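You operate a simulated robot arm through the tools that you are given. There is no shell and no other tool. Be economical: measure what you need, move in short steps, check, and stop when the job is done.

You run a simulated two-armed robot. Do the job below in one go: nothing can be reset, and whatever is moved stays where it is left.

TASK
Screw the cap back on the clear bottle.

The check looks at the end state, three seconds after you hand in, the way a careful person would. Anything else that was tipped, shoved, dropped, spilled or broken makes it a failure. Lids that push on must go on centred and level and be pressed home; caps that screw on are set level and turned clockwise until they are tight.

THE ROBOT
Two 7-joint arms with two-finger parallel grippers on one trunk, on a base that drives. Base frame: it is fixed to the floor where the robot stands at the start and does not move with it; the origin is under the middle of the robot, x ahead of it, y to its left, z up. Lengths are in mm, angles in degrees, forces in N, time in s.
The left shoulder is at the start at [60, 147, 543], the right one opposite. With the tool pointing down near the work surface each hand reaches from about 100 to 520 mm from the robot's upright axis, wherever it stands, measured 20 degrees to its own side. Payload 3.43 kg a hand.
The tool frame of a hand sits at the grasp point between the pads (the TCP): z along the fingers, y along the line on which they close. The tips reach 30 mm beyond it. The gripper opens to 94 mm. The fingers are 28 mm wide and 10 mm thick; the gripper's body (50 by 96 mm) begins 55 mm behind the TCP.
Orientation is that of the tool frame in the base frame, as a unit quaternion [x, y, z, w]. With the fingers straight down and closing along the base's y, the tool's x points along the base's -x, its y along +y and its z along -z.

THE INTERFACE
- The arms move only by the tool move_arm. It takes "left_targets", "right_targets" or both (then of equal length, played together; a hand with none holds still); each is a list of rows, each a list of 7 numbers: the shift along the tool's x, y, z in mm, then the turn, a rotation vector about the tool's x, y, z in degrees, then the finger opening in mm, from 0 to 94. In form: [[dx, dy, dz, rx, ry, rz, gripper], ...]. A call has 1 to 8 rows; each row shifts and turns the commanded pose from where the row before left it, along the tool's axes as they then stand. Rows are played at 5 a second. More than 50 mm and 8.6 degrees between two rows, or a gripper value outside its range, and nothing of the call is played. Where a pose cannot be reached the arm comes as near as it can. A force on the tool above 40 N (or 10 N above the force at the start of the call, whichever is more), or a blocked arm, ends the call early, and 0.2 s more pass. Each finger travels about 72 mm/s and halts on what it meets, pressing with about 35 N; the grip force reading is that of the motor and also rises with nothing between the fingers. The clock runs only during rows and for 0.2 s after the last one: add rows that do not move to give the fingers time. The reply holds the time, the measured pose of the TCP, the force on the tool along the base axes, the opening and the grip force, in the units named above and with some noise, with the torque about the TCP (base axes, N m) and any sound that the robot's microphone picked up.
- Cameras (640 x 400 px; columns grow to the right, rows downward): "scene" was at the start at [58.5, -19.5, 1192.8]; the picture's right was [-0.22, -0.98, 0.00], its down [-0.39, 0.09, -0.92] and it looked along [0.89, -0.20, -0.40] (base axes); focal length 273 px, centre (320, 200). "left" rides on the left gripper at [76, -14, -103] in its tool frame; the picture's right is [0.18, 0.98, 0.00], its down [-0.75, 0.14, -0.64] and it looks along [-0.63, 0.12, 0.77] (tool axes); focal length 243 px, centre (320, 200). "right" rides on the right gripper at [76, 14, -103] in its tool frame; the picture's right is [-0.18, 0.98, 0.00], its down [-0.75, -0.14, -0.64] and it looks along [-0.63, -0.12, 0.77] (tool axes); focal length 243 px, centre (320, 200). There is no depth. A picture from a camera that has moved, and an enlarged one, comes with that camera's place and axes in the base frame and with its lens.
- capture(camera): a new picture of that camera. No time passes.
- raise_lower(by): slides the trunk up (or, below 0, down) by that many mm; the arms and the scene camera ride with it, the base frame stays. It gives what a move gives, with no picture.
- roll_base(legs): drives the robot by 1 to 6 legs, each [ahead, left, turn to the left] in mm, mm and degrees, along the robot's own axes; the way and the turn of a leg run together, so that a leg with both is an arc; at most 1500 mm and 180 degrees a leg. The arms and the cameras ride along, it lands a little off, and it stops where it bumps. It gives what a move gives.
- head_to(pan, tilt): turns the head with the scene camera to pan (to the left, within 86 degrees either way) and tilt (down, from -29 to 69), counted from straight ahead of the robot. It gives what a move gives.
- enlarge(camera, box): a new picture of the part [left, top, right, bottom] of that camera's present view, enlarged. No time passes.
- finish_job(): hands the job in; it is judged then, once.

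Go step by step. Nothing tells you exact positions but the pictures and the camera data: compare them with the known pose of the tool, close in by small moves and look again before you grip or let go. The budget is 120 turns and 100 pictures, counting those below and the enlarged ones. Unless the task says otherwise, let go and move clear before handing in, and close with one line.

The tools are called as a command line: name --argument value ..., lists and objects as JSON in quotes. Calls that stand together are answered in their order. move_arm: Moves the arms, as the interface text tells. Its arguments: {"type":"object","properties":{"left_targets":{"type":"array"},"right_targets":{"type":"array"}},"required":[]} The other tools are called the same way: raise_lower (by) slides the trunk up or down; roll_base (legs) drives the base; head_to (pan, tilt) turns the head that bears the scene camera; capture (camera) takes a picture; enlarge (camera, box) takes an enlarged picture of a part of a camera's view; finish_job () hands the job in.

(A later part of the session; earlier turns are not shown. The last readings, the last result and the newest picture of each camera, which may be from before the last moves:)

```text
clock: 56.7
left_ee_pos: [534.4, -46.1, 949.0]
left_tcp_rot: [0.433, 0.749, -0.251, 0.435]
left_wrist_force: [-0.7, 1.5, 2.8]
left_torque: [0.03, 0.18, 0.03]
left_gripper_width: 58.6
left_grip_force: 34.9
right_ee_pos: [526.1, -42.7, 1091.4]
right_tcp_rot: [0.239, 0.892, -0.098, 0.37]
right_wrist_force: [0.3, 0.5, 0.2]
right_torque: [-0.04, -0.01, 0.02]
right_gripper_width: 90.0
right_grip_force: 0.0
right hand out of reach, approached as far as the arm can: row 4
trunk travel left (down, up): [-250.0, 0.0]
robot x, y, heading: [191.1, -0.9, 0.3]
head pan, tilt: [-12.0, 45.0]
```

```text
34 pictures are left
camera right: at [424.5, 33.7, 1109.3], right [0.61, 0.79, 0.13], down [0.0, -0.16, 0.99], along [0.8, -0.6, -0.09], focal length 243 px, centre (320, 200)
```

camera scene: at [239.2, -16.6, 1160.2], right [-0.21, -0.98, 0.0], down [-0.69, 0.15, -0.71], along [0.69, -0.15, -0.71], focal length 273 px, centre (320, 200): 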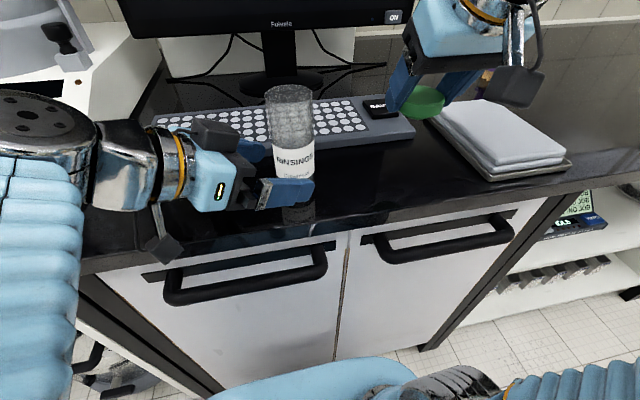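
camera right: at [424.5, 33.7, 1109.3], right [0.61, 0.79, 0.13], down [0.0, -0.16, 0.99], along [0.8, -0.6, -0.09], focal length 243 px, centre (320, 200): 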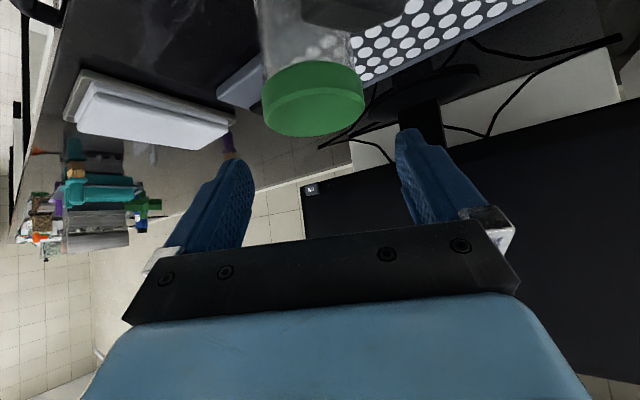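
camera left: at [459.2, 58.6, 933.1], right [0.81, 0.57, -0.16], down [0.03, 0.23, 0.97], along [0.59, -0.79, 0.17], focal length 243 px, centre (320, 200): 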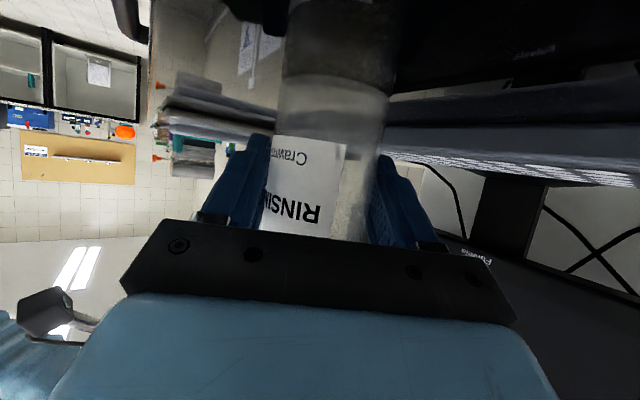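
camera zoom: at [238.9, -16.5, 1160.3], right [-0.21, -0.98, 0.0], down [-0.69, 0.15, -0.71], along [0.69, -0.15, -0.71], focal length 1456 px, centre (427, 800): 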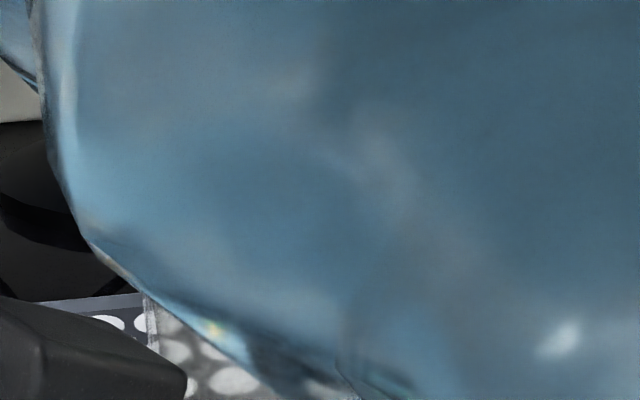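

The cap stays on the bottle. I'll swing the hand clear to yaw +85°.

move_arm --right_targets '[[0, 0, 0, -5.8, 0, -5.8, 90], [0, 0, 0, -5.8, 0, -5.8, 90], [0, 0, 0, -5.8, 0, -5.8, 90], [0, 0, 0, -5.8, 0, -5.8, 90], [0, 0, 0, -5.8, 0, -5.8, 90], [0, 0, 0, -5.8, 0, -5.8, 90], [0, 0, 0, -5.8, 0, -5.8, 90]]'

move_arm --right_targets '[[0, 0, 0, -5.8, 0, -5.8, 90], [0, 0, 0, -5.8, 0, -5.8, 90], [0, 0, 0, -5.8, 0, -5.8, 90], [0, 0, 0, -5.8, 0, -5.8, 90], [0, 0, 0, -5.8, 0, -5.8, 90], [0, 0, 0, -5.8, 0, -5.8, 90], [0, 0, 0, -5.8, 0, -5.8, 90], [0, 0, 0, 0, 0, 0, 90]]'

enlarge --camera "scene" --box '[250, 50, 350, 130]'

```text
clock: 58.3
left_ee_pos: [535.8, -45.2, 948.3]
left_tcp_rot: [0.434, 0.748, -0.252, 0.434]
left_wrist_force: [0.5, -1.4, 3.2]
left_torque: [-0.05, 0.11, 0.07]
left_gripper_width: 58.7
left_grip_force: 35.1
right_ee_pos: [525.8, -42.4, 1091.2]
right_tcp_rot: [-0.219, 0.897, 0.091, 0.373]
right_wrist_force: [-0.2, 0.2, -0.4]
right_torque: [-0.03, -0.03, -0.01]
right_gripper_width: 90.0
right_grip_force: 0.0
trunk travel left (down, up): [-250.0, 0.0]
robot x, y, heading: [191.0, -2.8, 0.2]
head pan, tilt: [-12.0, 45.0]
```

```text
clock: 60.1
left_ee_pos: [536.7, -44.6, 948.5]
left_tcp_rot: [0.434, 0.748, -0.252, 0.434]
left_wrist_force: [0.4, -0.5, 2.9]
left_torque: [-0.04, 0.12, 0.02]
left_gripper_width: 58.2
left_grip_force: 35.1
right_ee_pos: [527.3, -41.2, 1090.7]
right_tcp_rot: [-0.623, 0.682, 0.258, 0.283]
right_wrist_force: [-0.4, -1.6, 0.9]
right_torque: [-0.01, -0.01, 0.0]
right_gripper_width: 90.2
right_grip_force: 0.0
trunk travel left (down, up): [-250.0, 0.0]
robot x, y, heading: [192.1, 1.0, -0.2]
head pan, tilt: [-12.0, 45.0]
```

```text
5.00 times, centred on (300, 90) of scene
camera zoom: at [239.1, -16.6, 1160.2], right [-0.21, -0.98, 0.0], down [-0.69, 0.15, -0.71], along [0.69, -0.15, -0.71], focal length 1365 px, centre (420, 750)
```

zoom: 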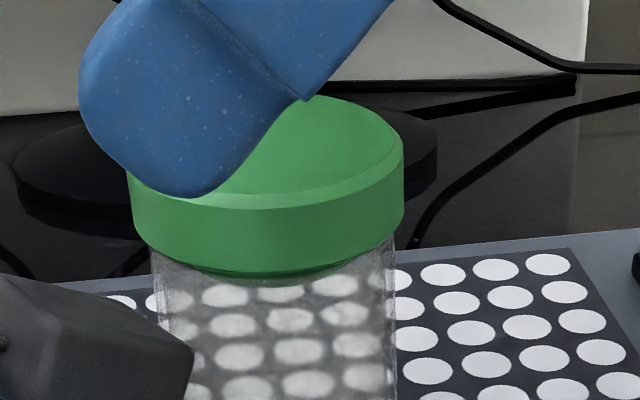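

The cap is centred on the mouth and about level. I'll lower the open hand to straddle it from the right side and look before closing.

move_arm --right_targets '[[13.7, -9.8, -13.7, 0, 0, 0, 90], [11.7, 0, 11.7, 0, 0, 0, 90], [11.7, 0, 11.7, 0, 0, 0, 90], [0, 0, 0, 0, 0, 0, 90]]'

enlarge --camera "scene" --box '[230, 30, 390, 170]'

capture --camera "right"

```text
clock: 61.1
left_ee_pos: [536.5, -44.2, 948.4]
left_tcp_rot: [0.433, 0.748, -0.252, 0.434]
left_wrist_force: [0.5, -1.0, 2.3]
left_torque: [-0.05, 0.08, 0.02]
left_gripper_width: 58.8
left_grip_force: 34.9
right_ee_pos: [534.3, -62.6, 1058.3]
right_tcp_rot: [-0.622, 0.683, 0.257, 0.283]
right_wrist_force: [0.4, 0.0, -0.1]
right_torque: [-0.01, -0.01, 0.02]
right_gripper_width: 90.2
right_grip_force: 0.1
trunk travel left (down, up): [-250.0, 0.0]
robot x, y, heading: [191.9, 3.0, 0.1]
head pan, tilt: [-12.0, 45.0]
```

```text
2.86 times, centred on (310, 100) of scene
camera zoom: at [239.1, -16.6, 1160.3], right [-0.21, -0.98, 0.0], down [-0.69, 0.15, -0.71], along [0.69, -0.15, -0.71], focal length 780 px, centre (349, 486)
```

zoom: 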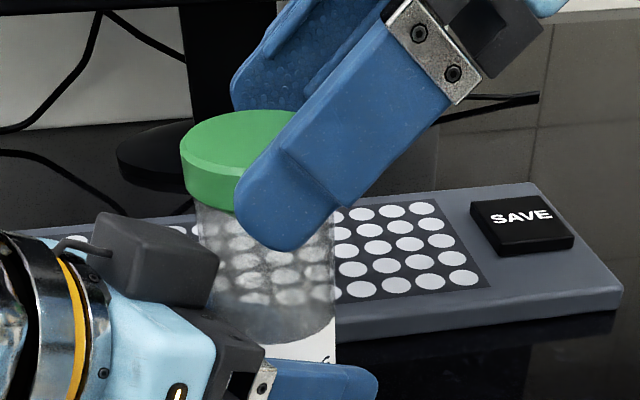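

```text
31 pictures are left
camera right: at [509.6, -186.9, 1076.3], right [-0.97, 0.22, 0.13], down [0.15, 0.06, 0.99], along [0.21, 0.97, -0.1], focal length 243 px, centre (320, 200)
```

right: 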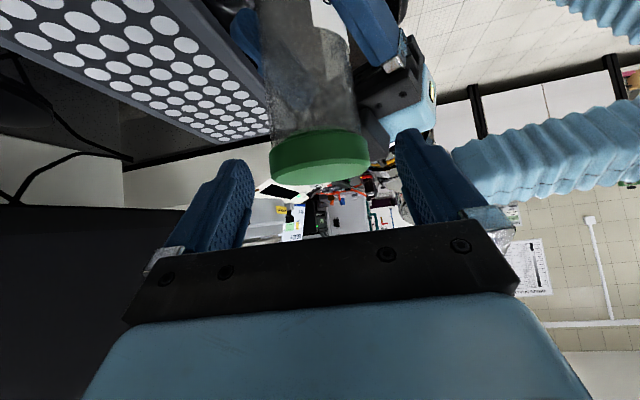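

The hand straddles the cap evenly. I'll close, press lightly, and turn clockwise about the cap's axis.

move_arm --right_targets '[[0, 0, 0, 0, 0, 0, 50], [0, 0, 0, 0, 0, 0, 50], [0, 0, 0, 0, 0, 0, 50], [0.5, 0, 0.5, 0, 0, 0, 50], [-0.05, 2.1, 0.15, 5.66, 0, 5.66, 50], [-0.05, 2.1, 0.15, 5.66, 0, 5.66, 50], [0, 0, 0, 0, 0, 0, 50]]'

```text
clock: 62.7
left_ee_pos: [535.8, -45.3, 948.5]
left_tcp_rot: [0.432, 0.749, -0.251, 0.435]
left_wrist_force: [-5.5, -2.9, 1.1]
left_torque: [-0.01, 0.01, 0.04]
left_gripper_width: 58.6
left_grip_force: 35.1
right_ee_pos: [529.7, -61.4, 1056.2]
right_tcp_rot: [-0.521, 0.763, 0.216, 0.316]
right_wrist_force: [4.1, 1.9, 7.6]
right_torque: [0.21, -0.26, -0.08]
right_gripper_width: 56.5
right_grip_force: 35.3
trunk travel left (down, up): [-250.0, 0.0]
robot x, y, heading: [191.9, 2.8, -0.3]
head pan, tilt: [-12.0, 45.0]
```

Forces are small. Continuing the clockwise stroke.

move_arm --right_targets '[[-0.05, 2.1, 0.15, 5.66, 0, 5.66, 50], [-0.05, 2.1, 0.15, 5.66, 0, 5.66, 50], [-0.05, 2.1, 0.15, 5.66, 0, 5.66, 50], [-0.05, 2.1, 0.15, 5.66, 0, 5.66, 50], [-0.05, 2.1, 0.15, 5.66, 0, 5.66, 50], [-0.05, 2.1, 0.15, 5.66, 0, 5.66, 50], [0, 0, 0, 0, 0, 0, 50]]'

move_arm --right_targets '[[-0.05, 2.1, 0.15, 5.66, 0, 5.66, 50], [-0.05, 2.1, 0.15, 5.66, 0, 5.66, 50], [-0.05, 2.1, 0.15, 5.66, 0, 5.66, 50], [-0.05, 2.1, 0.15, 5.66, 0, 5.66, 50], [0, 0, 0, 0, 0, 0, 50]]'

enlarge --camera "scene" --box '[220, 30, 380, 170]'

```text
clock: 64.3
left_ee_pos: [536.2, -44.1, 948.7]
left_tcp_rot: [0.433, 0.748, -0.252, 0.434]
left_wrist_force: [-14.5, 0.3, 1.1]
left_torque: [-0.03, -0.23, 0.0]
left_gripper_width: 56.3
left_grip_force: 35.1
right_ee_pos: [523.5, -54.1, 1057.7]
right_tcp_rot: [-0.165, 0.909, 0.068, 0.377]
right_wrist_force: [12.8, -1.7, 4.1]
right_torque: [-0.01, -1.05, -0.12]
right_gripper_width: 56.5
right_grip_force: 35.0
trunk travel left (down, up): [-250.0, 0.0]
robot x, y, heading: [191.3, 2.2, -0.2]
head pan, tilt: [-12.0, 45.0]
```

```text
clock: 65.5
left_ee_pos: [536.3, -45.7, 949.0]
left_tcp_rot: [0.433, 0.748, -0.252, 0.435]
left_wrist_force: [-12.5, 1.0, 1.4]
left_torque: [0.0, -0.58, -0.04]
left_gripper_width: 55.9
left_grip_force: 34.6
right_ee_pos: [521.3, -43.1, 1057.8]
right_tcp_rot: [0.092, 0.919, -0.038, 0.381]
right_wrist_force: [13.4, -0.8, 1.1]
right_torque: [-0.07, -0.91, 0.03]
right_gripper_width: 56.8
right_grip_force: 35.1
trunk travel left (down, up): [-250.0, 0.0]
robot x, y, heading: [192.9, -2.7, 0.1]
head pan, tilt: [-12.0, 45.0]
```

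```text
2.86 times, centred on (300, 100) of scene
camera zoom: at [239.1, -16.5, 1160.2], right [-0.21, -0.98, 0.0], down [-0.69, 0.15, -0.71], along [0.69, -0.15, -0.71], focal length 780 px, centre (377, 486)
```

zoom: 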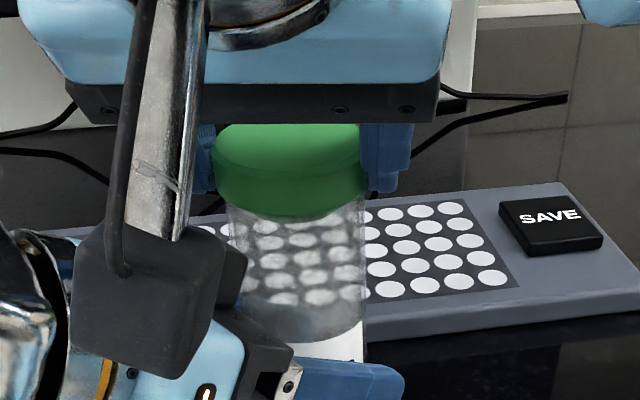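

The stroke is done, but about 13 N of sideways load has built up in x. I'll relieve it by shifting 2 mm forward and read again.

move_arm --right_targets '[[-1.4, 0.4, 1.4, 0, 0, 0, 50], [0, 0, 0, 0, 0, 0, 50]]'

```text
clock: 66.1
left_ee_pos: [536.9, -44.6, 947.9]
left_tcp_rot: [0.432, 0.749, -0.25, 0.434]
left_wrist_force: [7.6, -2.1, 0.7]
left_torque: [0.2, 0.68, 0.03]
left_gripper_width: 55.9
left_grip_force: 34.7
right_ee_pos: [521.5, -43.5, 1056.5]
right_tcp_rot: [0.09, 0.919, -0.037, 0.381]
right_wrist_force: [-8.0, 1.7, 1.2]
right_torque: [-0.03, 0.25, 0.03]
right_gripper_width: 56.6
right_grip_force: 34.9
trunk travel left (down, up): [-250.0, 0.0]
robot x, y, heading: [191.9, -2.4, 0.1]
head pan, tilt: [-12.0, 45.0]
```

That was stiff (≈10 N/mm), so I'll take back half. Then open, swing back around the cap to +85° without lifting, and regrip.

move_arm --right_targets '[[0.55, 0, -0.55, 0, 0, 0, 50], [0, 0, 0, 0, 0, 0, 88], [0, 0, 0, 0, 0, 0, 88], [-0.1, -2.1, 0.1, -5.66, 0, -5.66, 88], [-0.1, -2.1, 0.1, -5.66, 0, -5.66, 88], [-0.1, -2.1, 0.1, -5.66, 0, -5.66, 88], [-0.1, -2.1, 0.1, -5.66, 0, -5.66, 88], [-0.1, -2.1, 0.1, -5.66, 0, -5.66, 88]]'

move_arm --right_targets '[[-0.1, -2.1, 0.1, -5.66, 0, -5.66, 88], [-0.1, -2.1, 0.1, -5.66, 0, -5.66, 88], [-0.1, -2.1, 0.1, -5.66, 0, -5.66, 88], [-0.1, -2.1, 0.1, -5.66, 0, -5.66, 88], [-0.1, -2.1, 0.1, -5.66, 0, -5.66, 88], [-0.1, -2.1, 0.1, -5.66, 0, -5.66, 88], [-0.1, -2.1, 0.1, -5.66, 0, -5.66, 88], [0, 0, 0, 0, 0, 0, 88]]'

capture --camera "right"

enlarge --camera "scene" --box '[240, 50, 360, 150]'

```text
clock: 67.6
left_ee_pos: [534.1, -46.0, 948.8]
left_tcp_rot: [0.436, 0.747, -0.254, 0.433]
left_wrist_force: [-1.9, -2.1, -0.3]
left_torque: [-0.11, -0.12, 0.1]
left_gripper_width: 55.8
left_grip_force: 34.8
right_ee_pos: [526.9, -51.9, 1057.3]
right_tcp_rot: [-0.111, 0.916, 0.048, 0.382]
right_wrist_force: [1.4, 0.1, 1.8]
right_torque: [0.16, -0.01, -0.09]
right_gripper_width: 87.8
right_grip_force: 0.0
trunk travel left (down, up): [-250.0, 0.0]
robot x, y, heading: [194.3, 1.3, -0.0]
head pan, tilt: [-12.0, 45.0]
stopped in row 7 (right hand): the force on the tool passed its limit at 51 N (the readings are from after the stop); the commanded pose is now the measured one
```

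```text
clock: 68.0
left_ee_pos: [531.4, -49.4, 947.4]
left_tcp_rot: [0.444, 0.743, -0.256, 0.431]
left_wrist_force: [-3.3, -0.6, -0.1]
left_torque: [-0.12, -0.23, 0.19]
left_gripper_width: 55.7
left_grip_force: 35.2
right_ee_pos: [533.3, -54.8, 1056.9]
right_tcp_rot: [-0.169, 0.906, 0.073, 0.38]
right_wrist_force: [3.8, 0.7, 2.4]
right_torque: [0.12, -0.06, -0.23]
right_gripper_width: 87.5
right_grip_force: 0.1
trunk travel left (down, up): [-250.0, 0.0]
robot x, y, heading: [192.9, -0.3, -0.2]
head pan, tilt: [-12.0, 45.0]
stopped in row 2 (right hand): the force on the tool passed its limit at 48 N (the readings are from after the stop); the commanded pose is now the measured one
```

```text
29 pictures are left
camera right: at [409.7, -87.8, 1074.0], right [-0.24, 0.96, 0.14], down [0.12, -0.11, 0.99], along [0.96, 0.25, -0.09], focal length 243 px, centre (320, 200)
```

right: 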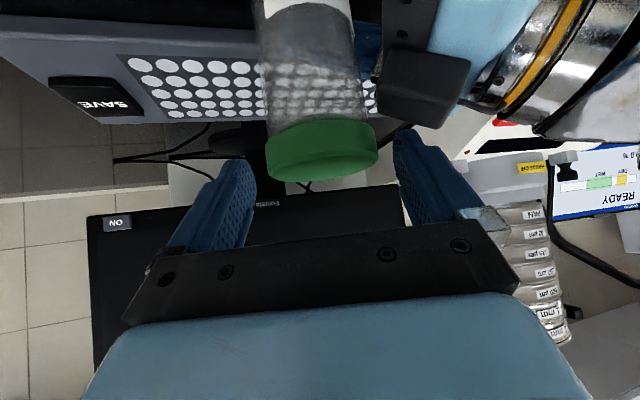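

```text
4.00 times, centred on (300, 100) of scene
camera zoom: at [239.1, -16.5, 1160.2], right [-0.21, -0.98, 0.0], down [-0.69, 0.15, -0.71], along [0.69, -0.15, -0.71], focal length 1092 px, centre (400, 600)
```

zoom: 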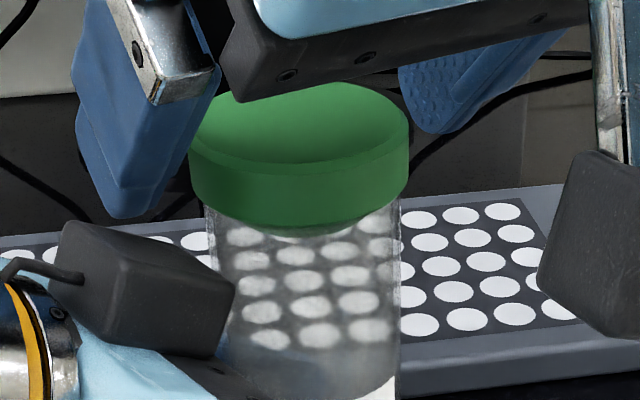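

While swinging back, the open finger nudged the left gripper's top box, moving the left hand and bottle about 6 mm; both still look upright with the cap in place near (532,-52). I'll lift straight up 30 mm now and do the swing at that height.

move_arm --right_targets '[[-10.6, 0, -10.6, 0, 0, 0, 88], [-10.6, 0, -10.6, 0, 0, 0, 88], [0, 0, 0, 0, 0, 0, 88]]'

move_arm --right_targets '[[0, 0, 0, -5.66, 0, -5.66, 88], [0, 0, 0, -5.66, 0, -5.66, 88], [0, 0, 0, -5.66, 0, -5.66, 88], [0, 0, 0, -5.66, 0, -5.66, 88], [0, 0, 0, -5.66, 0, -5.66, 88], [0, 0, 0, -5.66, 0, -5.66, 88], [0, 0, 0, -5.66, 0, -5.66, 88], [0, 0, 0, -5.66, 0, -5.66, 88]]'

capture --camera "scene"

```text
clock: 68.8
left_ee_pos: [532.7, -50.0, 948.2]
left_tcp_rot: [0.443, 0.743, -0.255, 0.432]
left_wrist_force: [0.0, -0.2, 2.0]
left_torque: [0.01, 0.06, -0.01]
left_gripper_width: 55.8
left_grip_force: 35.1
right_ee_pos: [531.6, -56.0, 1085.7]
right_tcp_rot: [-0.17, 0.906, 0.073, 0.38]
right_wrist_force: [0.2, 0.5, -0.4]
right_torque: [0.0, 0.01, 0.01]
right_gripper_width: 88.0
right_grip_force: 0.1
trunk travel left (down, up): [-250.0, 0.0]
robot x, y, heading: [188.7, -0.4, -0.3]
head pan, tilt: [-12.0, 45.0]
```

```text
clock: 70.7
left_ee_pos: [532.9, -48.0, 948.4]
left_tcp_rot: [0.443, 0.743, -0.255, 0.432]
left_wrist_force: [1.1, 0.0, 2.2]
left_torque: [0.06, -0.01, -0.04]
left_gripper_width: 55.6
left_grip_force: 35.0
right_ee_pos: [533.2, -55.4, 1087.0]
right_tcp_rot: [-0.627, 0.676, 0.26, 0.287]
right_wrist_force: [0.2, -0.1, -0.1]
right_torque: [0.02, 0.01, 0.02]
right_gripper_width: 87.8
right_grip_force: 0.0
trunk travel left (down, up): [-250.0, 0.0]
robot x, y, heading: [190.5, 1.4, 0.1]
head pan, tilt: [-12.0, 45.0]
```

```text
27 pictures are left
camera scene: at [239.1, -16.6, 1160.2], right [-0.21, -0.98, 0.0], down [-0.69, 0.15, -0.71], along [0.69, -0.15, -0.71], focal length 273 px, centre (320, 200)
```

scene: 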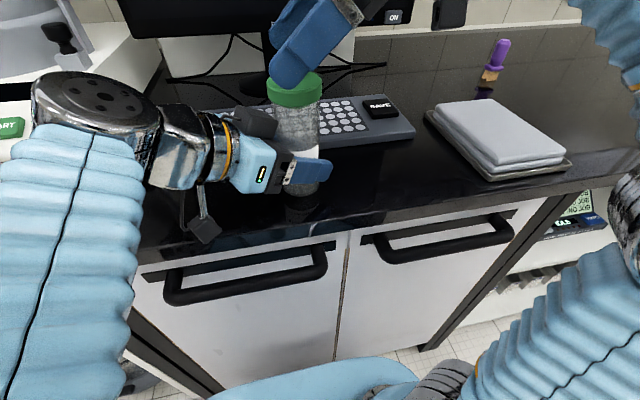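

Clear. Now I'll lower onto the cap again and check with the hand camera.

move_arm --right_targets '[[7.1, 0.5, -7.1, 0, 0, 0, 88], [10.8, 0, 10.8, 0, 0, 0, 88], [10.8, 0, 10.8, 0, 0, 0, 88], [0, 0, 0, 0, 0, 0, 88]]'

enlarge --camera "right" --box '[200, 60, 440, 240]'

```text
clock: 71.7
left_ee_pos: [532.5, -48.7, 948.3]
left_tcp_rot: [0.443, 0.743, -0.255, 0.432]
left_wrist_force: [0.5, 0.3, 2.6]
left_torque: [-0.02, 0.07, 0.05]
left_gripper_width: 55.6
left_grip_force: 35.0
right_ee_pos: [531.4, -64.8, 1056.4]
right_tcp_rot: [-0.626, 0.677, 0.26, 0.286]
right_wrist_force: [-0.2, -0.4, -1.0]
right_torque: [0.02, -0.01, -0.03]
right_gripper_width: 87.9
right_grip_force: 0.2
trunk travel left (down, up): [-250.0, 0.0]
robot x, y, heading: [192.5, -0.7, -0.2]
head pan, tilt: [-12.0, 45.0]
```

```text
2.22 times, centred on (320, 150) of right
camera zoom: at [507.5, -189.3, 1073.2], right [-0.97, 0.21, 0.13], down [0.14, 0.06, 0.99], along [0.2, 0.98, -0.09], focal length 539 px, centre (320, 311)
```

zoom: 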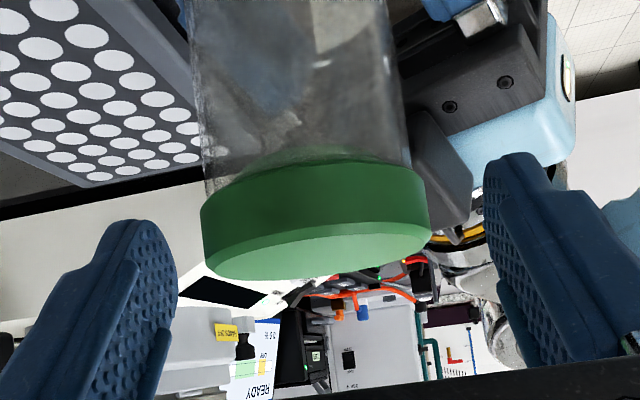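

The cap sits well in the mouth. To keep the right fingers off the left gripper's top box, I'll regrip the bottle 8 mm lower with the left hand.

move_arm --left_targets '[[0, 0, 0, 0, 0, 0, 70], [0, 0, 0, 0, 0, 0, 70], [3.5, 0, 2, 0, 0, 0, 70], [3.5, 0, 2, 0, 0, 0, 70], [0, 0, 0, 0, 0, 0, 62], [0, 0, 0, 0, 0, 0, 45], [0, 0, 0, 0, 0, 0, 45], [0, 0, 0, 0, 0, 0, 45]]'

enlarge --camera "right" --box '[200, 60, 440, 240]'

enlarge --camera "scene" --box '[200, 50, 360, 220]'

```text
clock: 73.5
left_ee_pos: [532.4, -50.3, 939.1]
left_tcp_rot: [0.442, 0.744, -0.255, 0.432]
left_wrist_force: [-0.1, 0.2, 0.4]
left_torque: [0.0, 0.0, 0.01]
left_gripper_width: 55.8
left_grip_force: 35.5
right_ee_pos: [532.4, -64.4, 1055.0]
right_tcp_rot: [-0.626, 0.677, 0.259, 0.286]
right_wrist_force: [-0.4, -0.9, 0.8]
right_torque: [-0.02, 0.02, 0.02]
right_gripper_width: 87.8
right_grip_force: 0.1
trunk travel left (down, up): [-250.0, 0.0]
robot x, y, heading: [188.5, 1.8, 0.0]
head pan, tilt: [-12.0, 45.0]
```

```text
2.22 times, centred on (320, 150) of right
camera zoom: at [507.5, -189.3, 1073.3], right [-0.97, 0.21, 0.13], down [0.14, 0.06, 0.99], along [0.2, 0.98, -0.09], focal length 539 px, centre (320, 311)
```

zoom: 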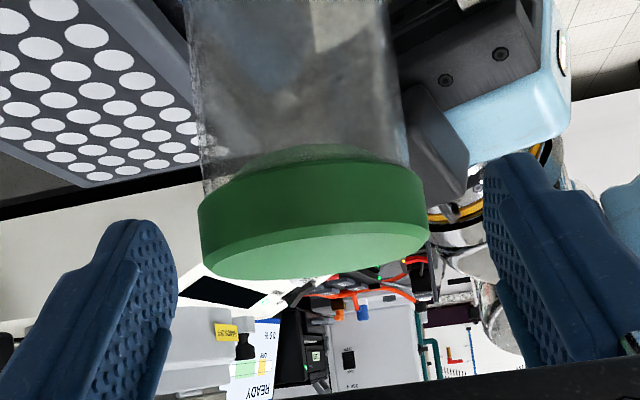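

```text
2.35 times, centred on (280, 135) of scene
camera zoom: at [239.3, -16.6, 1160.2], right [-0.21, -0.98, 0.0], down [-0.69, 0.15, -0.71], along [0.69, -0.15, -0.71], focal length 642 px, centre (414, 353)
```

zoom: 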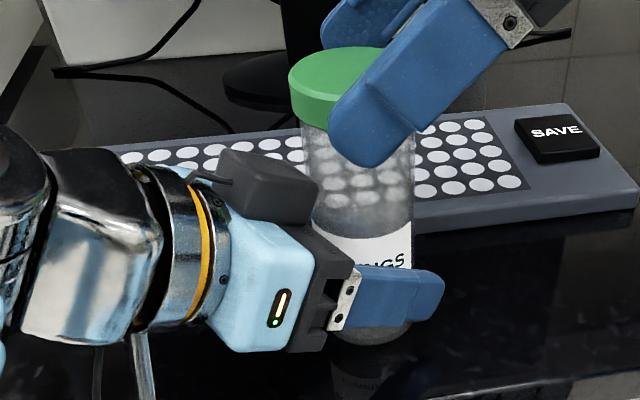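

Now the bottle diameter reads a true 55.8 mm and the bottle stands upright. I'll raise the right hand 2 mm, close on the cap and begin the next stroke.

move_arm --right_targets '[[-1.4, 0, -1.4, 0, 0, 0, 70], [0, 0, 0, 0, 0, 0, 50], [0, 0, 0, 0, 0, 0, 50], [0.4, 0, 0.4, 0, 0, 0, 50], [-0.05, 1.85, 0.15, 5.66, 0, 5.66, 50], [-0.05, 1.85, 0.15, 5.66, 0, 5.66, 50], [-0.05, 1.85, 0.15, 5.66, 0, 5.66, 50], [0, 0, 0, 0, 0, 0, 50]]'

move_arm --right_targets '[[-0.05, 1.85, 0.15, 5.66, 0, 5.66, 50], [-0.05, 1.85, 0.15, 5.66, 0, 5.66, 50], [-0.05, 1.85, 0.15, 5.66, 0, 5.66, 50], [0, 0, 0, 0, 0, 0, 50]]'

```text
clock: 75.2
left_ee_pos: [531.4, -48.5, 940.3]
left_tcp_rot: [0.442, 0.744, -0.254, 0.432]
left_wrist_force: [-18.2, 5.0, -0.5]
left_torque: [-0.47, -0.93, -0.03]
left_gripper_width: 55.5
left_grip_force: 34.5
right_ee_pos: [525.2, -63.2, 1057.2]
right_tcp_rot: [-0.47, 0.793, 0.196, 0.334]
right_wrist_force: [15.3, -5.8, 5.7]
right_torque: [-0.08, -0.74, -0.18]
right_gripper_width: 56.6
right_grip_force: 35.0
trunk travel left (down, up): [-250.0, 0.0]
robot x, y, heading: [193.2, -1.5, 0.2]
head pan, tilt: [-12.0, 45.0]
```

```text
clock: 76.2
left_ee_pos: [532.4, -48.9, 940.2]
left_tcp_rot: [0.443, 0.743, -0.255, 0.432]
left_wrist_force: [-13.9, 2.2, 1.4]
left_torque: [-0.18, -0.6, -0.01]
left_gripper_width: 55.8
left_grip_force: 35.4
right_ee_pos: [520.7, -58.2, 1057.6]
right_tcp_rot: [-0.295, 0.874, 0.125, 0.366]
right_wrist_force: [10.6, -2.3, 3.0]
right_torque: [0.03, -0.65, -0.1]
right_gripper_width: 56.8
right_grip_force: 35.4
trunk travel left (down, up): [-250.0, 0.0]
robot x, y, heading: [189.0, 0.6, 0.1]
head pan, tilt: [-12.0, 45.0]
```

About 10–15 N in x comes from closing slightly off-centre; I'll correct 1.2 mm and continue the stroke.

move_arm --right_targets '[[-0.68, -0.72, 0.68, 0, 0, 0, 50], [-0.05, 1.85, 0.15, 5.66, 0, 5.66, 50], [-0.05, 1.85, 0.15, 5.66, 0, 5.66, 50], [-0.05, 1.85, 0.15, 5.66, 0, 5.66, 50], [0, 0, 0, 0, 0, 0, 50]]'

move_arm --right_targets '[[-0.05, 1.85, 0.15, 5.66, 0, 5.66, 50], [-0.05, 1.85, 0.15, 5.66, 0, 5.66, 50], [-0.05, 1.85, 0.15, 5.66, 0, 5.66, 50], [0, 0, 0, 0, 0, 0, 50]]'

```text
clock: 77.5
left_ee_pos: [531.9, -49.0, 939.5]
left_tcp_rot: [0.443, 0.744, -0.254, 0.432]
left_wrist_force: [-0.1, -8.3, 4.5]
left_torque: [0.79, 0.26, -0.01]
left_gripper_width: 55.5
left_grip_force: 35.6
right_ee_pos: [520.0, -53.7, 1057.5]
right_tcp_rot: [-0.106, 0.916, 0.047, 0.383]
right_wrist_force: [-0.7, 8.8, 0.0]
right_torque: [0.29, -0.1, 0.12]
right_gripper_width: 56.3
right_grip_force: 34.4
trunk travel left (down, up): [-250.0, 0.0]
robot x, y, heading: [192.6, -1.2, -0.1]
head pan, tilt: [-12.0, 45.0]
```

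```text
clock: 78.5
left_ee_pos: [533.5, -49.1, 939.3]
left_tcp_rot: [0.442, 0.744, -0.255, 0.432]
left_wrist_force: [-2.1, -4.0, 2.9]
left_torque: [0.36, 0.02, -0.04]
left_gripper_width: 55.4
left_grip_force: 35.0
right_ee_pos: [519.6, -49.6, 1056.1]
right_tcp_rot: [0.089, 0.919, -0.033, 0.383]
right_wrist_force: [1.9, 3.6, -1.9]
right_torque: [0.1, -0.17, 0.03]
right_gripper_width: 56.5
right_grip_force: 35.3
trunk travel left (down, up): [-250.0, 0.0]
robot x, y, heading: [195.5, 0.8, -0.3]
head pan, tilt: [-12.0, 45.0]
```

The vertical force has gone from pushing up to a slight pull down — the thread is drawing the cap in. I'll regrip for another stroke.

move_arm --right_targets '[[0, 0, 0, 0, 0, 0, 88], [0, 0, 0, 0, 0, 0, 88], [-10.6, 0, -10.6, 0, 0, 0, 88], [-10.6, 0, -10.6, 0, 0, 0, 88], [0, 0, 0, -5.66, 0, -5.66, 88], [0, 0, 0, -5.66, 0, -5.66, 88], [0, 0, 0, -5.66, 0, -5.66, 88], [0, 0, 0, -5.66, 0, -5.66, 88]]'

move_arm --right_targets '[[0, 0, 0, -5.66, 0, -5.66, 88], [0, 0, 0, -5.66, 0, -5.66, 88], [0, 0, 0, -5.66, 0, -5.66, 88], [0, 0, 0, -5.66, 0, -5.66, 88], [0, 0, 0, -5.66, 0, -5.66, 88], [0, 0, 0, -5.66, 0, -5.66, 88], [0, 0, 0, -5.66, 0, -5.66, 88], [0, 0, 0, -5.66, 0, -5.66, 88]]'

enlarge --camera "scene" --box '[240, 60, 340, 140]'

```text
clock: 80.2
left_ee_pos: [532.2, -49.7, 940.2]
left_tcp_rot: [0.443, 0.744, -0.255, 0.432]
left_wrist_force: [-1.0, 0.4, -0.1]
left_torque: [0.01, 0.0, -0.01]
left_gripper_width: 55.3
left_grip_force: 35.1
right_ee_pos: [519.8, -47.6, 1087.6]
right_tcp_rot: [-0.171, 0.906, 0.074, 0.38]
right_wrist_force: [0.4, 0.0, 0.2]
right_torque: [-0.02, 0.01, 0.0]
right_gripper_width: 88.0
right_grip_force: 0.0
trunk travel left (down, up): [-250.0, 0.0]
robot x, y, heading: [187.5, 0.5, -0.1]
head pan, tilt: [-12.0, 45.0]
```

```text
clock: 82.0
left_ee_pos: [532.0, -48.6, 939.1]
left_tcp_rot: [0.442, 0.744, -0.254, 0.432]
left_wrist_force: [-0.4, -0.4, -0.8]
left_torque: [0.01, 0.02, -0.04]
left_gripper_width: 56.0
left_grip_force: 34.6
right_ee_pos: [519.8, -49.1, 1087.1]
right_tcp_rot: [-0.627, 0.676, 0.26, 0.286]
right_wrist_force: [-0.8, 0.0, 0.7]
right_torque: [-0.01, 0.01, -0.05]
right_gripper_width: 87.9
right_grip_force: 0.1
trunk travel left (down, up): [-250.0, 0.0]
robot x, y, heading: [190.6, 0.3, -0.2]
head pan, tilt: [-12.0, 45.0]
```

```text
5.00 times, centred on (290, 100) of scene
camera zoom: at [239.1, -16.6, 1160.2], right [-0.21, -0.98, 0.0], down [-0.69, 0.15, -0.71], along [0.69, -0.15, -0.71], focal length 1365 px, centre (470, 700)
```

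zoom: 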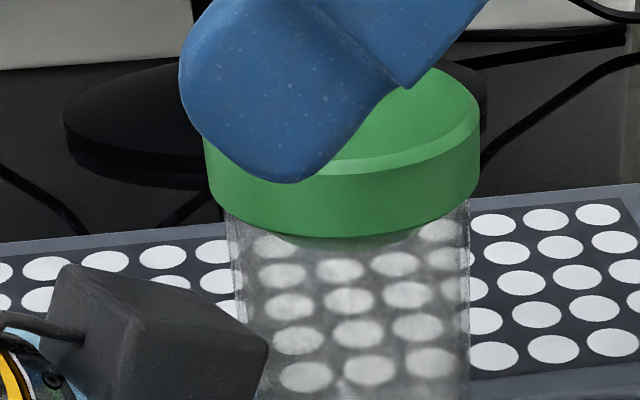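

The cap sits level and lower than before. Next regrip and stroke.

move_arm --right_targets '[[10.1, -13.5, -10.1, 0, 0, 0, 88], [10.6, 0, 10.6, 0, 0, 0, 88], [10.6, 0, 10.6, 0, 0, 0, 88], [0, 0, 0, 0, 0, 0, 88], [0, 0, 0, 0, 0, 0, 50], [0, 0, 0, 0, 0, 0, 50], [0, 0, 0, 0, 0, 0, 50]]'

move_arm --right_targets '[[0, 1.85, 0.2, 5.66, 0, 5.66, 50], [0, 1.85, 0.2, 5.66, 0, 5.66, 50], [0, 1.85, 0.2, 5.66, 0, 5.66, 50], [0, 0, 0, 0, 0, 0, 50]]'

```text
clock: 83.7
left_ee_pos: [532.6, -49.4, 939.6]
left_tcp_rot: [0.442, 0.744, -0.255, 0.431]
left_wrist_force: [1.8, 0.5, -0.1]
left_torque: [0.03, 0.19, -0.04]
left_gripper_width: 55.7
left_grip_force: 34.8
right_ee_pos: [532.2, -63.6, 1056.8]
right_tcp_rot: [-0.627, 0.677, 0.26, 0.285]
right_wrist_force: [-1.7, 0.1, -0.9]
right_torque: [0.0, 0.02, 0.05]
right_gripper_width: 56.9
right_grip_force: 35.0
trunk travel left (down, up): [-250.0, 0.0]
robot x, y, heading: [187.9, 3.3, -0.0]
head pan, tilt: [-12.0, 45.0]
```

```text
clock: 84.7
left_ee_pos: [531.3, -50.0, 939.8]
left_tcp_rot: [0.443, 0.743, -0.255, 0.432]
left_wrist_force: [-4.7, -0.5, 1.5]
left_torque: [0.05, -0.26, -0.04]
left_gripper_width: 55.7
left_grip_force: 35.0
right_ee_pos: [526.5, -61.5, 1057.8]
right_tcp_rot: [-0.471, 0.793, 0.195, 0.333]
right_wrist_force: [5.5, 0.2, -2.2]
right_torque: [0.03, -0.35, 0.0]
right_gripper_width: 56.4
right_grip_force: 35.2
trunk travel left (down, up): [-250.0, 0.0]
robot x, y, heading: [190.3, -1.4, -0.1]
head pan, tilt: [-12.0, 45.0]
```

Centred now with small forces. Continuing the stroke.

move_arm --right_targets '[[0.03, 1.75, 0.25, 5.66, 0, 5.66, 50], [0.03, 1.75, 0.25, 5.66, 0, 5.66, 50], [0.03, 1.75, 0.25, 5.66, 0, 5.66, 50], [0.03, 1.75, 0.25, 5.66, 0, 5.66, 50], [0, 0, 0, 0, 0, 0, 50]]'

move_arm --right_targets '[[0.03, 1.75, 0.25, 5.66, 0, 5.66, 50], [0.03, 1.75, 0.25, 5.66, 0, 5.66, 50], [0.03, 1.75, 0.25, 5.66, 0, 5.66, 50], [0.03, 1.75, 0.25, 5.66, 0, 5.66, 50], [0.03, 1.75, 0.25, 5.66, 0, 5.66, 50], [0, 0, 0, 0, 0, 0, 50]]'

```text
clock: 85.8
left_ee_pos: [532.2, -49.4, 940.6]
left_tcp_rot: [0.443, 0.743, -0.255, 0.432]
left_wrist_force: [-11.5, 3.5, 2.1]
left_torque: [-0.38, -0.54, -0.04]
left_gripper_width: 55.6
left_grip_force: 35.2
right_ee_pos: [521.5, -58.0, 1056.7]
right_tcp_rot: [-0.232, 0.893, 0.099, 0.373]
right_wrist_force: [11.4, -3.7, -3.2]
right_torque: [0.04, -0.71, -0.1]
right_gripper_width: 56.6
right_grip_force: 34.6
trunk travel left (down, up): [-250.0, 0.0]
robot x, y, heading: [191.8, 1.2, -0.0]
head pan, tilt: [-12.0, 45.0]
```

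```text
clock: 87.2
left_ee_pos: [532.7, -48.6, 939.3]
left_tcp_rot: [0.442, 0.744, -0.255, 0.431]
left_wrist_force: [0.4, 2.3, -0.4]
left_torque: [0.11, 0.07, -0.7]
left_gripper_width: 56.0
left_grip_force: 35.0
right_ee_pos: [519.4, -47.1, 1056.3]
right_tcp_rot: [0.089, 0.919, -0.032, 0.383]
right_wrist_force: [0.4, -2.2, 1.3]
right_torque: [-0.27, -0.11, 0.66]
right_gripper_width: 56.7
right_grip_force: 34.6
trunk travel left (down, up): [-250.0, 0.0]
robot x, y, heading: [188.5, 0.2, 0.1]
head pan, tilt: [-12.0, 45.0]
```

A clear 0.66 N·m resisting torque has appeared — the cap is tightening. I'll turn 12° further and see whether the torque rises.

move_arm --right_targets '[[0, 0.9, 0.1, 2.83, 0, 2.83, 50], [0, 0.9, 0.1, 2.83, 0, 2.83, 50], [0, 0.9, 0.1, 2.83, 0, 2.83, 50], [0, 0, 0, 0, 0, 0, 50]]'

enlarge --camera "scene" --box '[220, 50, 380, 190]'

```text
clock: 88.2
left_ee_pos: [532.4, -49.2, 939.1]
left_tcp_rot: [0.442, 0.743, -0.255, 0.432]
left_wrist_force: [0.8, 1.8, -1.4]
left_torque: [0.02, 0.13, -0.33]
left_gripper_width: 55.8
left_grip_force: 34.8
right_ee_pos: [520.5, -45.3, 1054.8]
right_tcp_rot: [0.183, 0.905, -0.071, 0.378]
right_wrist_force: [-1.5, -1.2, 3.4]
right_torque: [-0.13, -0.04, 0.32]
right_gripper_width: 56.6
right_grip_force: 34.8
trunk travel left (down, up): [-250.0, 0.0]
robot x, y, heading: [193.2, -1.6, 0.0]
head pan, tilt: [-12.0, 45.0]
```

```text
2.86 times, centred on (300, 120) of scene
camera zoom: at [239.2, -16.5, 1160.2], right [-0.21, -0.98, 0.0], down [-0.69, 0.15, -0.71], along [0.69, -0.15, -0.71], focal length 780 px, centre (377, 429)
```

zoom: 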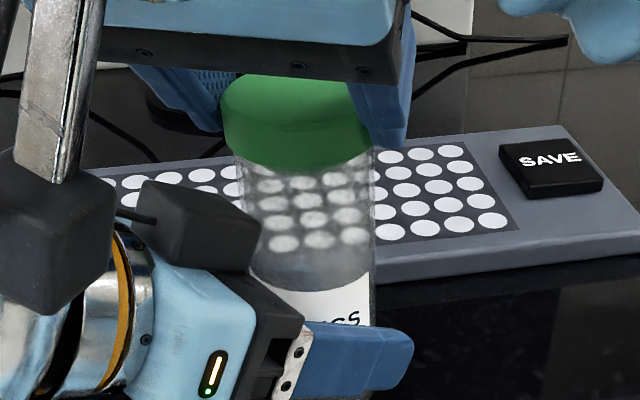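

The torque fell to 0.32 N·m, which suggests something slipped at the tight point. I'll regrip at about +41° and turn again to confirm tightness.

move_arm --right_targets '[[0, 0, 0, 0, 0, 0, 88], [0, 0, 0, 0, 0, 0, 88], [-10.6, 0, -10.6, 0, 0, 0, 88], [-10.6, 0, -10.6, 0, 0, 0, 88], [0, 0, 0, -5.66, 0, -5.66, 88], [0, 0, 0, -5.66, 0, -5.66, 88], [0, 0, 0, -5.66, 0, -5.66, 88], [0, 0, 0, -5.66, 0, -5.66, 88]]'

move_arm --right_targets '[[0, 0, 0, -5.66, 0, -5.66, 88], [0, 0, 0, -5.66, 0, -5.66, 88], [0, 0, 0, -5.66, 0, -5.66, 88], [0, 0, 0, -5.66, 0, -5.66, 88], [5.1, -11.7, -5.1, 0, 0, 0, 88], [10.6, 0, 10.6, 0, 0, 0, 88], [10.6, 0, 10.6, 0, 0, 0, 88], [0, 0, 0, 0, 0, 0, 88]]'

capture --camera "right"

enlarge --camera "scene" --box '[240, 60, 360, 180]'

```text
clock: 90.0
left_ee_pos: [532.4, -49.3, 939.8]
left_tcp_rot: [0.443, 0.743, -0.255, 0.431]
left_wrist_force: [-0.2, 0.3, 0.4]
left_torque: [0.02, 0.0, -0.01]
left_gripper_width: 55.7
left_grip_force: 35.4
right_ee_pos: [521.0, -45.4, 1086.7]
right_tcp_rot: [-0.074, 0.919, 0.034, 0.385]
right_wrist_force: [0.1, 0.2, 0.4]
right_torque: [-0.01, 0.02, -0.03]
right_gripper_width: 88.0
right_grip_force: 0.1
trunk travel left (down, up): [-250.0, 0.0]
robot x, y, heading: [196.5, -0.6, -0.0]
head pan, tilt: [-12.0, 45.0]
```

```text
clock: 91.8
left_ee_pos: [530.7, -49.7, 939.4]
left_tcp_rot: [0.443, 0.743, -0.255, 0.431]
left_wrist_force: [0.8, -0.4, 0.0]
left_torque: [0.03, -0.02, 0.02]
left_gripper_width: 56.0
left_grip_force: 35.2
right_ee_pos: [522.6, -60.5, 1055.5]
right_tcp_rot: [-0.327, 0.862, 0.138, 0.362]
right_wrist_force: [-1.2, -0.2, 0.5]
right_torque: [0.0, 0.0, 0.03]
right_gripper_width: 88.2
right_grip_force: 0.1
trunk travel left (down, up): [-250.0, 0.0]
robot x, y, heading: [191.1, 0.3, 0.2]
head pan, tilt: [-12.0, 45.0]
```

```text
21 pictures are left
camera right: at [418.6, -132.5, 1072.8], right [-0.55, 0.82, 0.13], down [0.15, -0.06, 0.99], along [0.82, 0.57, -0.09], focal length 243 px, centre (320, 200)
```

right: 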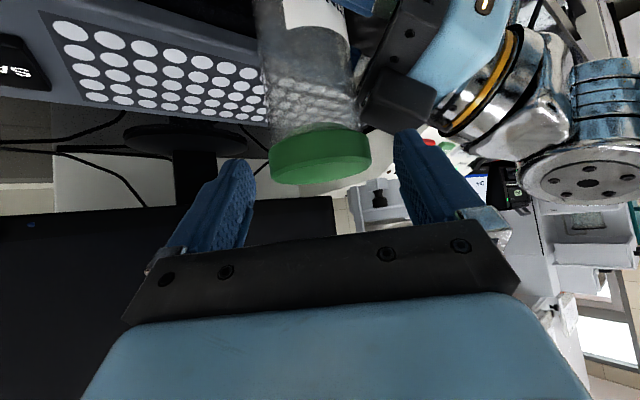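

```text
3.33 times, centred on (300, 120) of scene
camera zoom: at [239.2, -16.6, 1160.2], right [-0.21, -0.98, 0.0], down [-0.69, 0.15, -0.71], along [0.69, -0.15, -0.71], focal length 910 px, centre (387, 467)
```

zoom: 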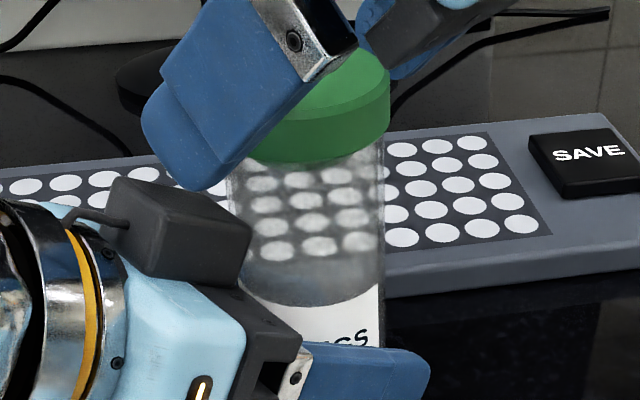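

Straddled well. Closing and turning clockwise 24°, reading the torque.

move_arm --right_targets '[[0, 0, 0, 0, 0, 0, 50], [0, 0, 0, 0, 0, 0, 50], [0, 0, 0, 0, 0, 0, 50]]'

move_arm --right_targets '[[0, 0.9, 0.05, 2.83, 0, 2.83, 50], [0, 0.9, 0.05, 2.83, 0, 2.83, 50], [0, 0, 0, 0, 0, 0, 50]]'

move_arm --right_targets '[[0, 0.9, 0.05, 2.83, 0, 2.83, 50], [0, 0.9, 0.05, 2.83, 0, 2.83, 50], [0, 0.9, 0.05, 2.83, 0, 2.83, 50], [0, 0.9, 0.05, 2.83, 0, 2.83, 50]]'

```text
clock: 92.7
left_ee_pos: [531.7, -49.3, 939.5]
left_tcp_rot: [0.442, 0.745, -0.254, 0.431]
left_wrist_force: [4.5, -3.4, -0.6]
left_torque: [0.32, 0.31, -0.03]
left_gripper_width: 55.6
left_grip_force: 35.0
right_ee_pos: [522.6, -58.5, 1056.2]
right_tcp_rot: [-0.326, 0.862, 0.137, 0.363]
right_wrist_force: [-3.1, 2.3, 0.2]
right_torque: [0.05, 0.06, 0.09]
right_gripper_width: 56.9
right_grip_force: 35.4
trunk travel left (down, up): [-250.0, 0.0]
robot x, y, heading: [188.5, -0.2, -0.1]
head pan, tilt: [-12.0, 45.0]
```

```text
clock: 93.5
left_ee_pos: [532.7, -49.3, 939.6]
left_tcp_rot: [0.442, 0.744, -0.255, 0.432]
left_wrist_force: [2.9, -3.0, 1.0]
left_torque: [0.27, 0.26, -0.49]
left_gripper_width: 55.8
left_grip_force: 34.5
right_ee_pos: [520.9, -57.7, 1055.5]
right_tcp_rot: [-0.265, 0.883, 0.112, 0.37]
right_wrist_force: [-3.0, 2.8, 0.2]
right_torque: [0.04, 0.0, 0.55]
right_gripper_width: 56.7
right_grip_force: 35.1
trunk travel left (down, up): [-250.0, 0.0]
robot x, y, heading: [194.1, 2.6, -0.0]
head pan, tilt: [-12.0, 45.0]
```

```text
clock: 94.5
left_ee_pos: [532.3, -49.4, 939.0]
left_tcp_rot: [0.444, 0.742, -0.256, 0.432]
left_wrist_force: [0.1, -3.0, -1.1]
left_torque: [0.33, 0.17, -0.7]
left_gripper_width: 56.2
left_grip_force: 34.8
right_ee_pos: [521.3, -54.5, 1056.7]
right_tcp_rot: [-0.137, 0.912, 0.06, 0.382]
right_wrist_force: [-0.5, 2.7, 1.1]
right_torque: [0.02, -0.07, 0.72]
right_gripper_width: 56.8
right_grip_force: 34.9
trunk travel left (down, up): [-250.0, 0.0]
robot x, y, heading: [191.4, 0.1, -0.3]
head pan, tilt: [-12.0, 45.0]
```

Torque rises at once to 0.55 and then 0.72 N·m: the cap is tight. One more short turn to confirm it saturates, then release and look.

move_arm --right_targets '[[0, 0.9, 0.05, 2.83, 0, 2.83, 50], [0, 0.9, 0.05, 2.83, 0, 2.83, 50], [0, 0.9, 0.05, 2.83, 0, 2.83, 50]]'

move_arm --right_targets '[[0, 0, 0, 0, 0, 0, 88], [0, 0, 0, 0, 0, 0, 88], [-10.6, 0, -10.6, 0, 0, 0, 88], [-10.6, 0, -10.6, 0, 0, 0, 88], [0, -35, 0, 0, 0, 0, 88], [0, -35, 0, 0, 0, 0, 88], [0, -35, 0, 0, 0, 0, 88], [0, -35, 0, 0, 0, 0, 88]]'

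enlarge --camera "scene" --box '[250, 60, 340, 130]'

```text
clock: 95.2
left_ee_pos: [532.5, -47.8, 939.6]
left_tcp_rot: [0.443, 0.744, -0.255, 0.431]
left_wrist_force: [-0.2, 0.5, -0.7]
left_torque: [0.14, 0.02, -0.93]
left_gripper_width: 55.9
left_grip_force: 35.1
right_ee_pos: [521.1, -51.2, 1055.0]
right_tcp_rot: [-0.041, 0.922, 0.021, 0.385]
right_wrist_force: [-0.1, 0.7, 1.2]
right_torque: [-0.11, -0.06, 0.91]
right_gripper_width: 56.7
right_grip_force: 35.1
trunk travel left (down, up): [-250.0, 0.0]
robot x, y, heading: [193.4, 0.5, 0.1]
head pan, tilt: [-12.0, 45.0]
```

```text
clock: 97.0
left_ee_pos: [532.1, -49.5, 940.2]
left_tcp_rot: [0.444, 0.743, -0.256, 0.431]
left_wrist_force: [0.2, -0.8, -0.1]
left_torque: [-0.02, -0.01, 0.0]
left_gripper_width: 56.1
left_grip_force: 35.2
right_ee_pos: [533.3, -190.7, 1084.7]
right_tcp_rot: [-0.043, 0.921, 0.022, 0.386]
right_wrist_force: [-0.7, 1.2, -0.1]
right_torque: [0.0, 0.02, -0.02]
right_gripper_width: 88.3
right_grip_force: 0.0
trunk travel left (down, up): [-250.0, 0.0]
robot x, y, heading: [189.4, 1.3, 0.2]
head pan, tilt: [-12.0, 45.0]
```

```text
5.71 times, centred on (295, 95) of scene
camera zoom: at [239.3, -16.4, 1160.2], right [-0.21, -0.98, 0.0], down [-0.69, 0.15, -0.71], along [0.69, -0.15, -0.71], focal length 1560 px, centre (463, 800)
```

zoom: 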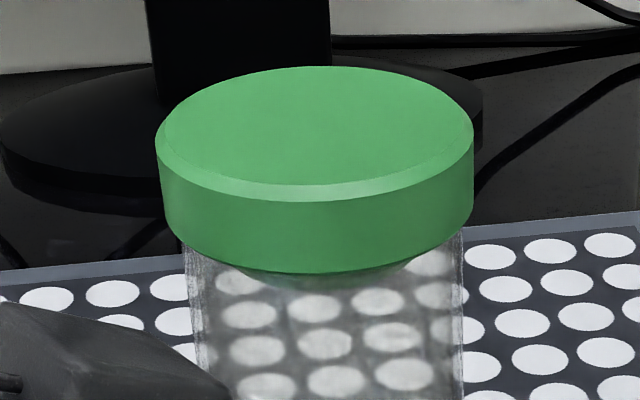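

The torque was still rising (0.91 N·m), so I'll make another stroke to be sure. First I'll swing to a side view and look at the seam between cap and bottle.

move_arm --right_targets '[[0, 0, 0, -5.66, 0, -5.66, 88], [0, 0, 0, -5.66, 0, -5.66, 88], [0, 0, 0, -5.66, 0, -5.66, 88], [0, 0, 0, -5.66, 0, -5.66, 88], [0, 0, 0, -5.66, 0, -5.66, 88], [0, 0, 0, -5.66, 0, -5.66, 88], [0, 0, 0, -5.66, 0, -5.66, 88], [0, 0, 0, -5.66, 0, -5.66, 88]]'

move_arm --right_targets '[[0, 0, 0, -5.66, 0, -5.66, 88], [0, 0, 0, -5.66, 0, -5.66, 88], [17, 0, -17, 0, 0, 0, 88], [-17, 0, 17, 0, 0, 0, 88], [-17, 0, 17, 0, 0, 0, 88], [-17, 0, 17, 0, 0, 0, 88], [0, 0, 0, 0, 0, 0, 88]]'

enlarge --camera "right" --box '[250, 80, 390, 190]'

```text
clock: 98.8
left_ee_pos: [531.6, -49.0, 939.7]
left_tcp_rot: [0.442, 0.744, -0.254, 0.432]
left_wrist_force: [-0.2, 0.1, -0.1]
left_torque: [-0.01, 0.02, 0.02]
left_gripper_width: 56.1
left_grip_force: 35.2
right_ee_pos: [532.5, -191.1, 1083.8]
right_tcp_rot: [-0.527, 0.757, 0.219, 0.319]
right_wrist_force: [0.3, 0.2, -0.1]
right_torque: [-0.02, -0.03, 0.03]
right_gripper_width: 88.0
right_grip_force: 0.1
trunk travel left (down, up): [-250.0, 0.0]
robot x, y, heading: [190.2, 3.2, 0.0]
head pan, tilt: [-12.0, 45.0]
```

```text
clock: 100.5
left_ee_pos: [531.5, -49.5, 939.4]
left_tcp_rot: [0.442, 0.744, -0.255, 0.432]
left_wrist_force: [-0.5, 0.6, -1.2]
left_torque: [-0.02, 0.04, 0.0]
left_gripper_width: 56.0
left_grip_force: 34.9
right_ee_pos: [538.3, -144.3, 1085.3]
right_tcp_rot: [-0.626, 0.677, 0.26, 0.286]
right_wrist_force: [-0.6, -0.3, -0.2]
right_torque: [0.01, 0.0, -0.01]
right_gripper_width: 88.1
right_grip_force: 0.0
trunk travel left (down, up): [-250.0, 0.0]
robot x, y, heading: [191.7, 4.1, -0.3]
head pan, tilt: [-12.0, 45.0]
```

```text
3.64 times, centred on (320, 135) of right
camera zoom: at [514.0, -268.6, 1102.0], right [-0.97, 0.21, 0.13], down [0.14, 0.06, 0.99], along [0.2, 0.98, -0.09], focal length 882 px, centre (320, 436)
```

zoom: 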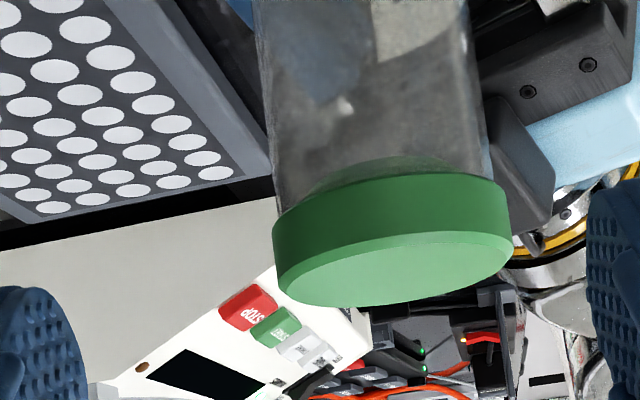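

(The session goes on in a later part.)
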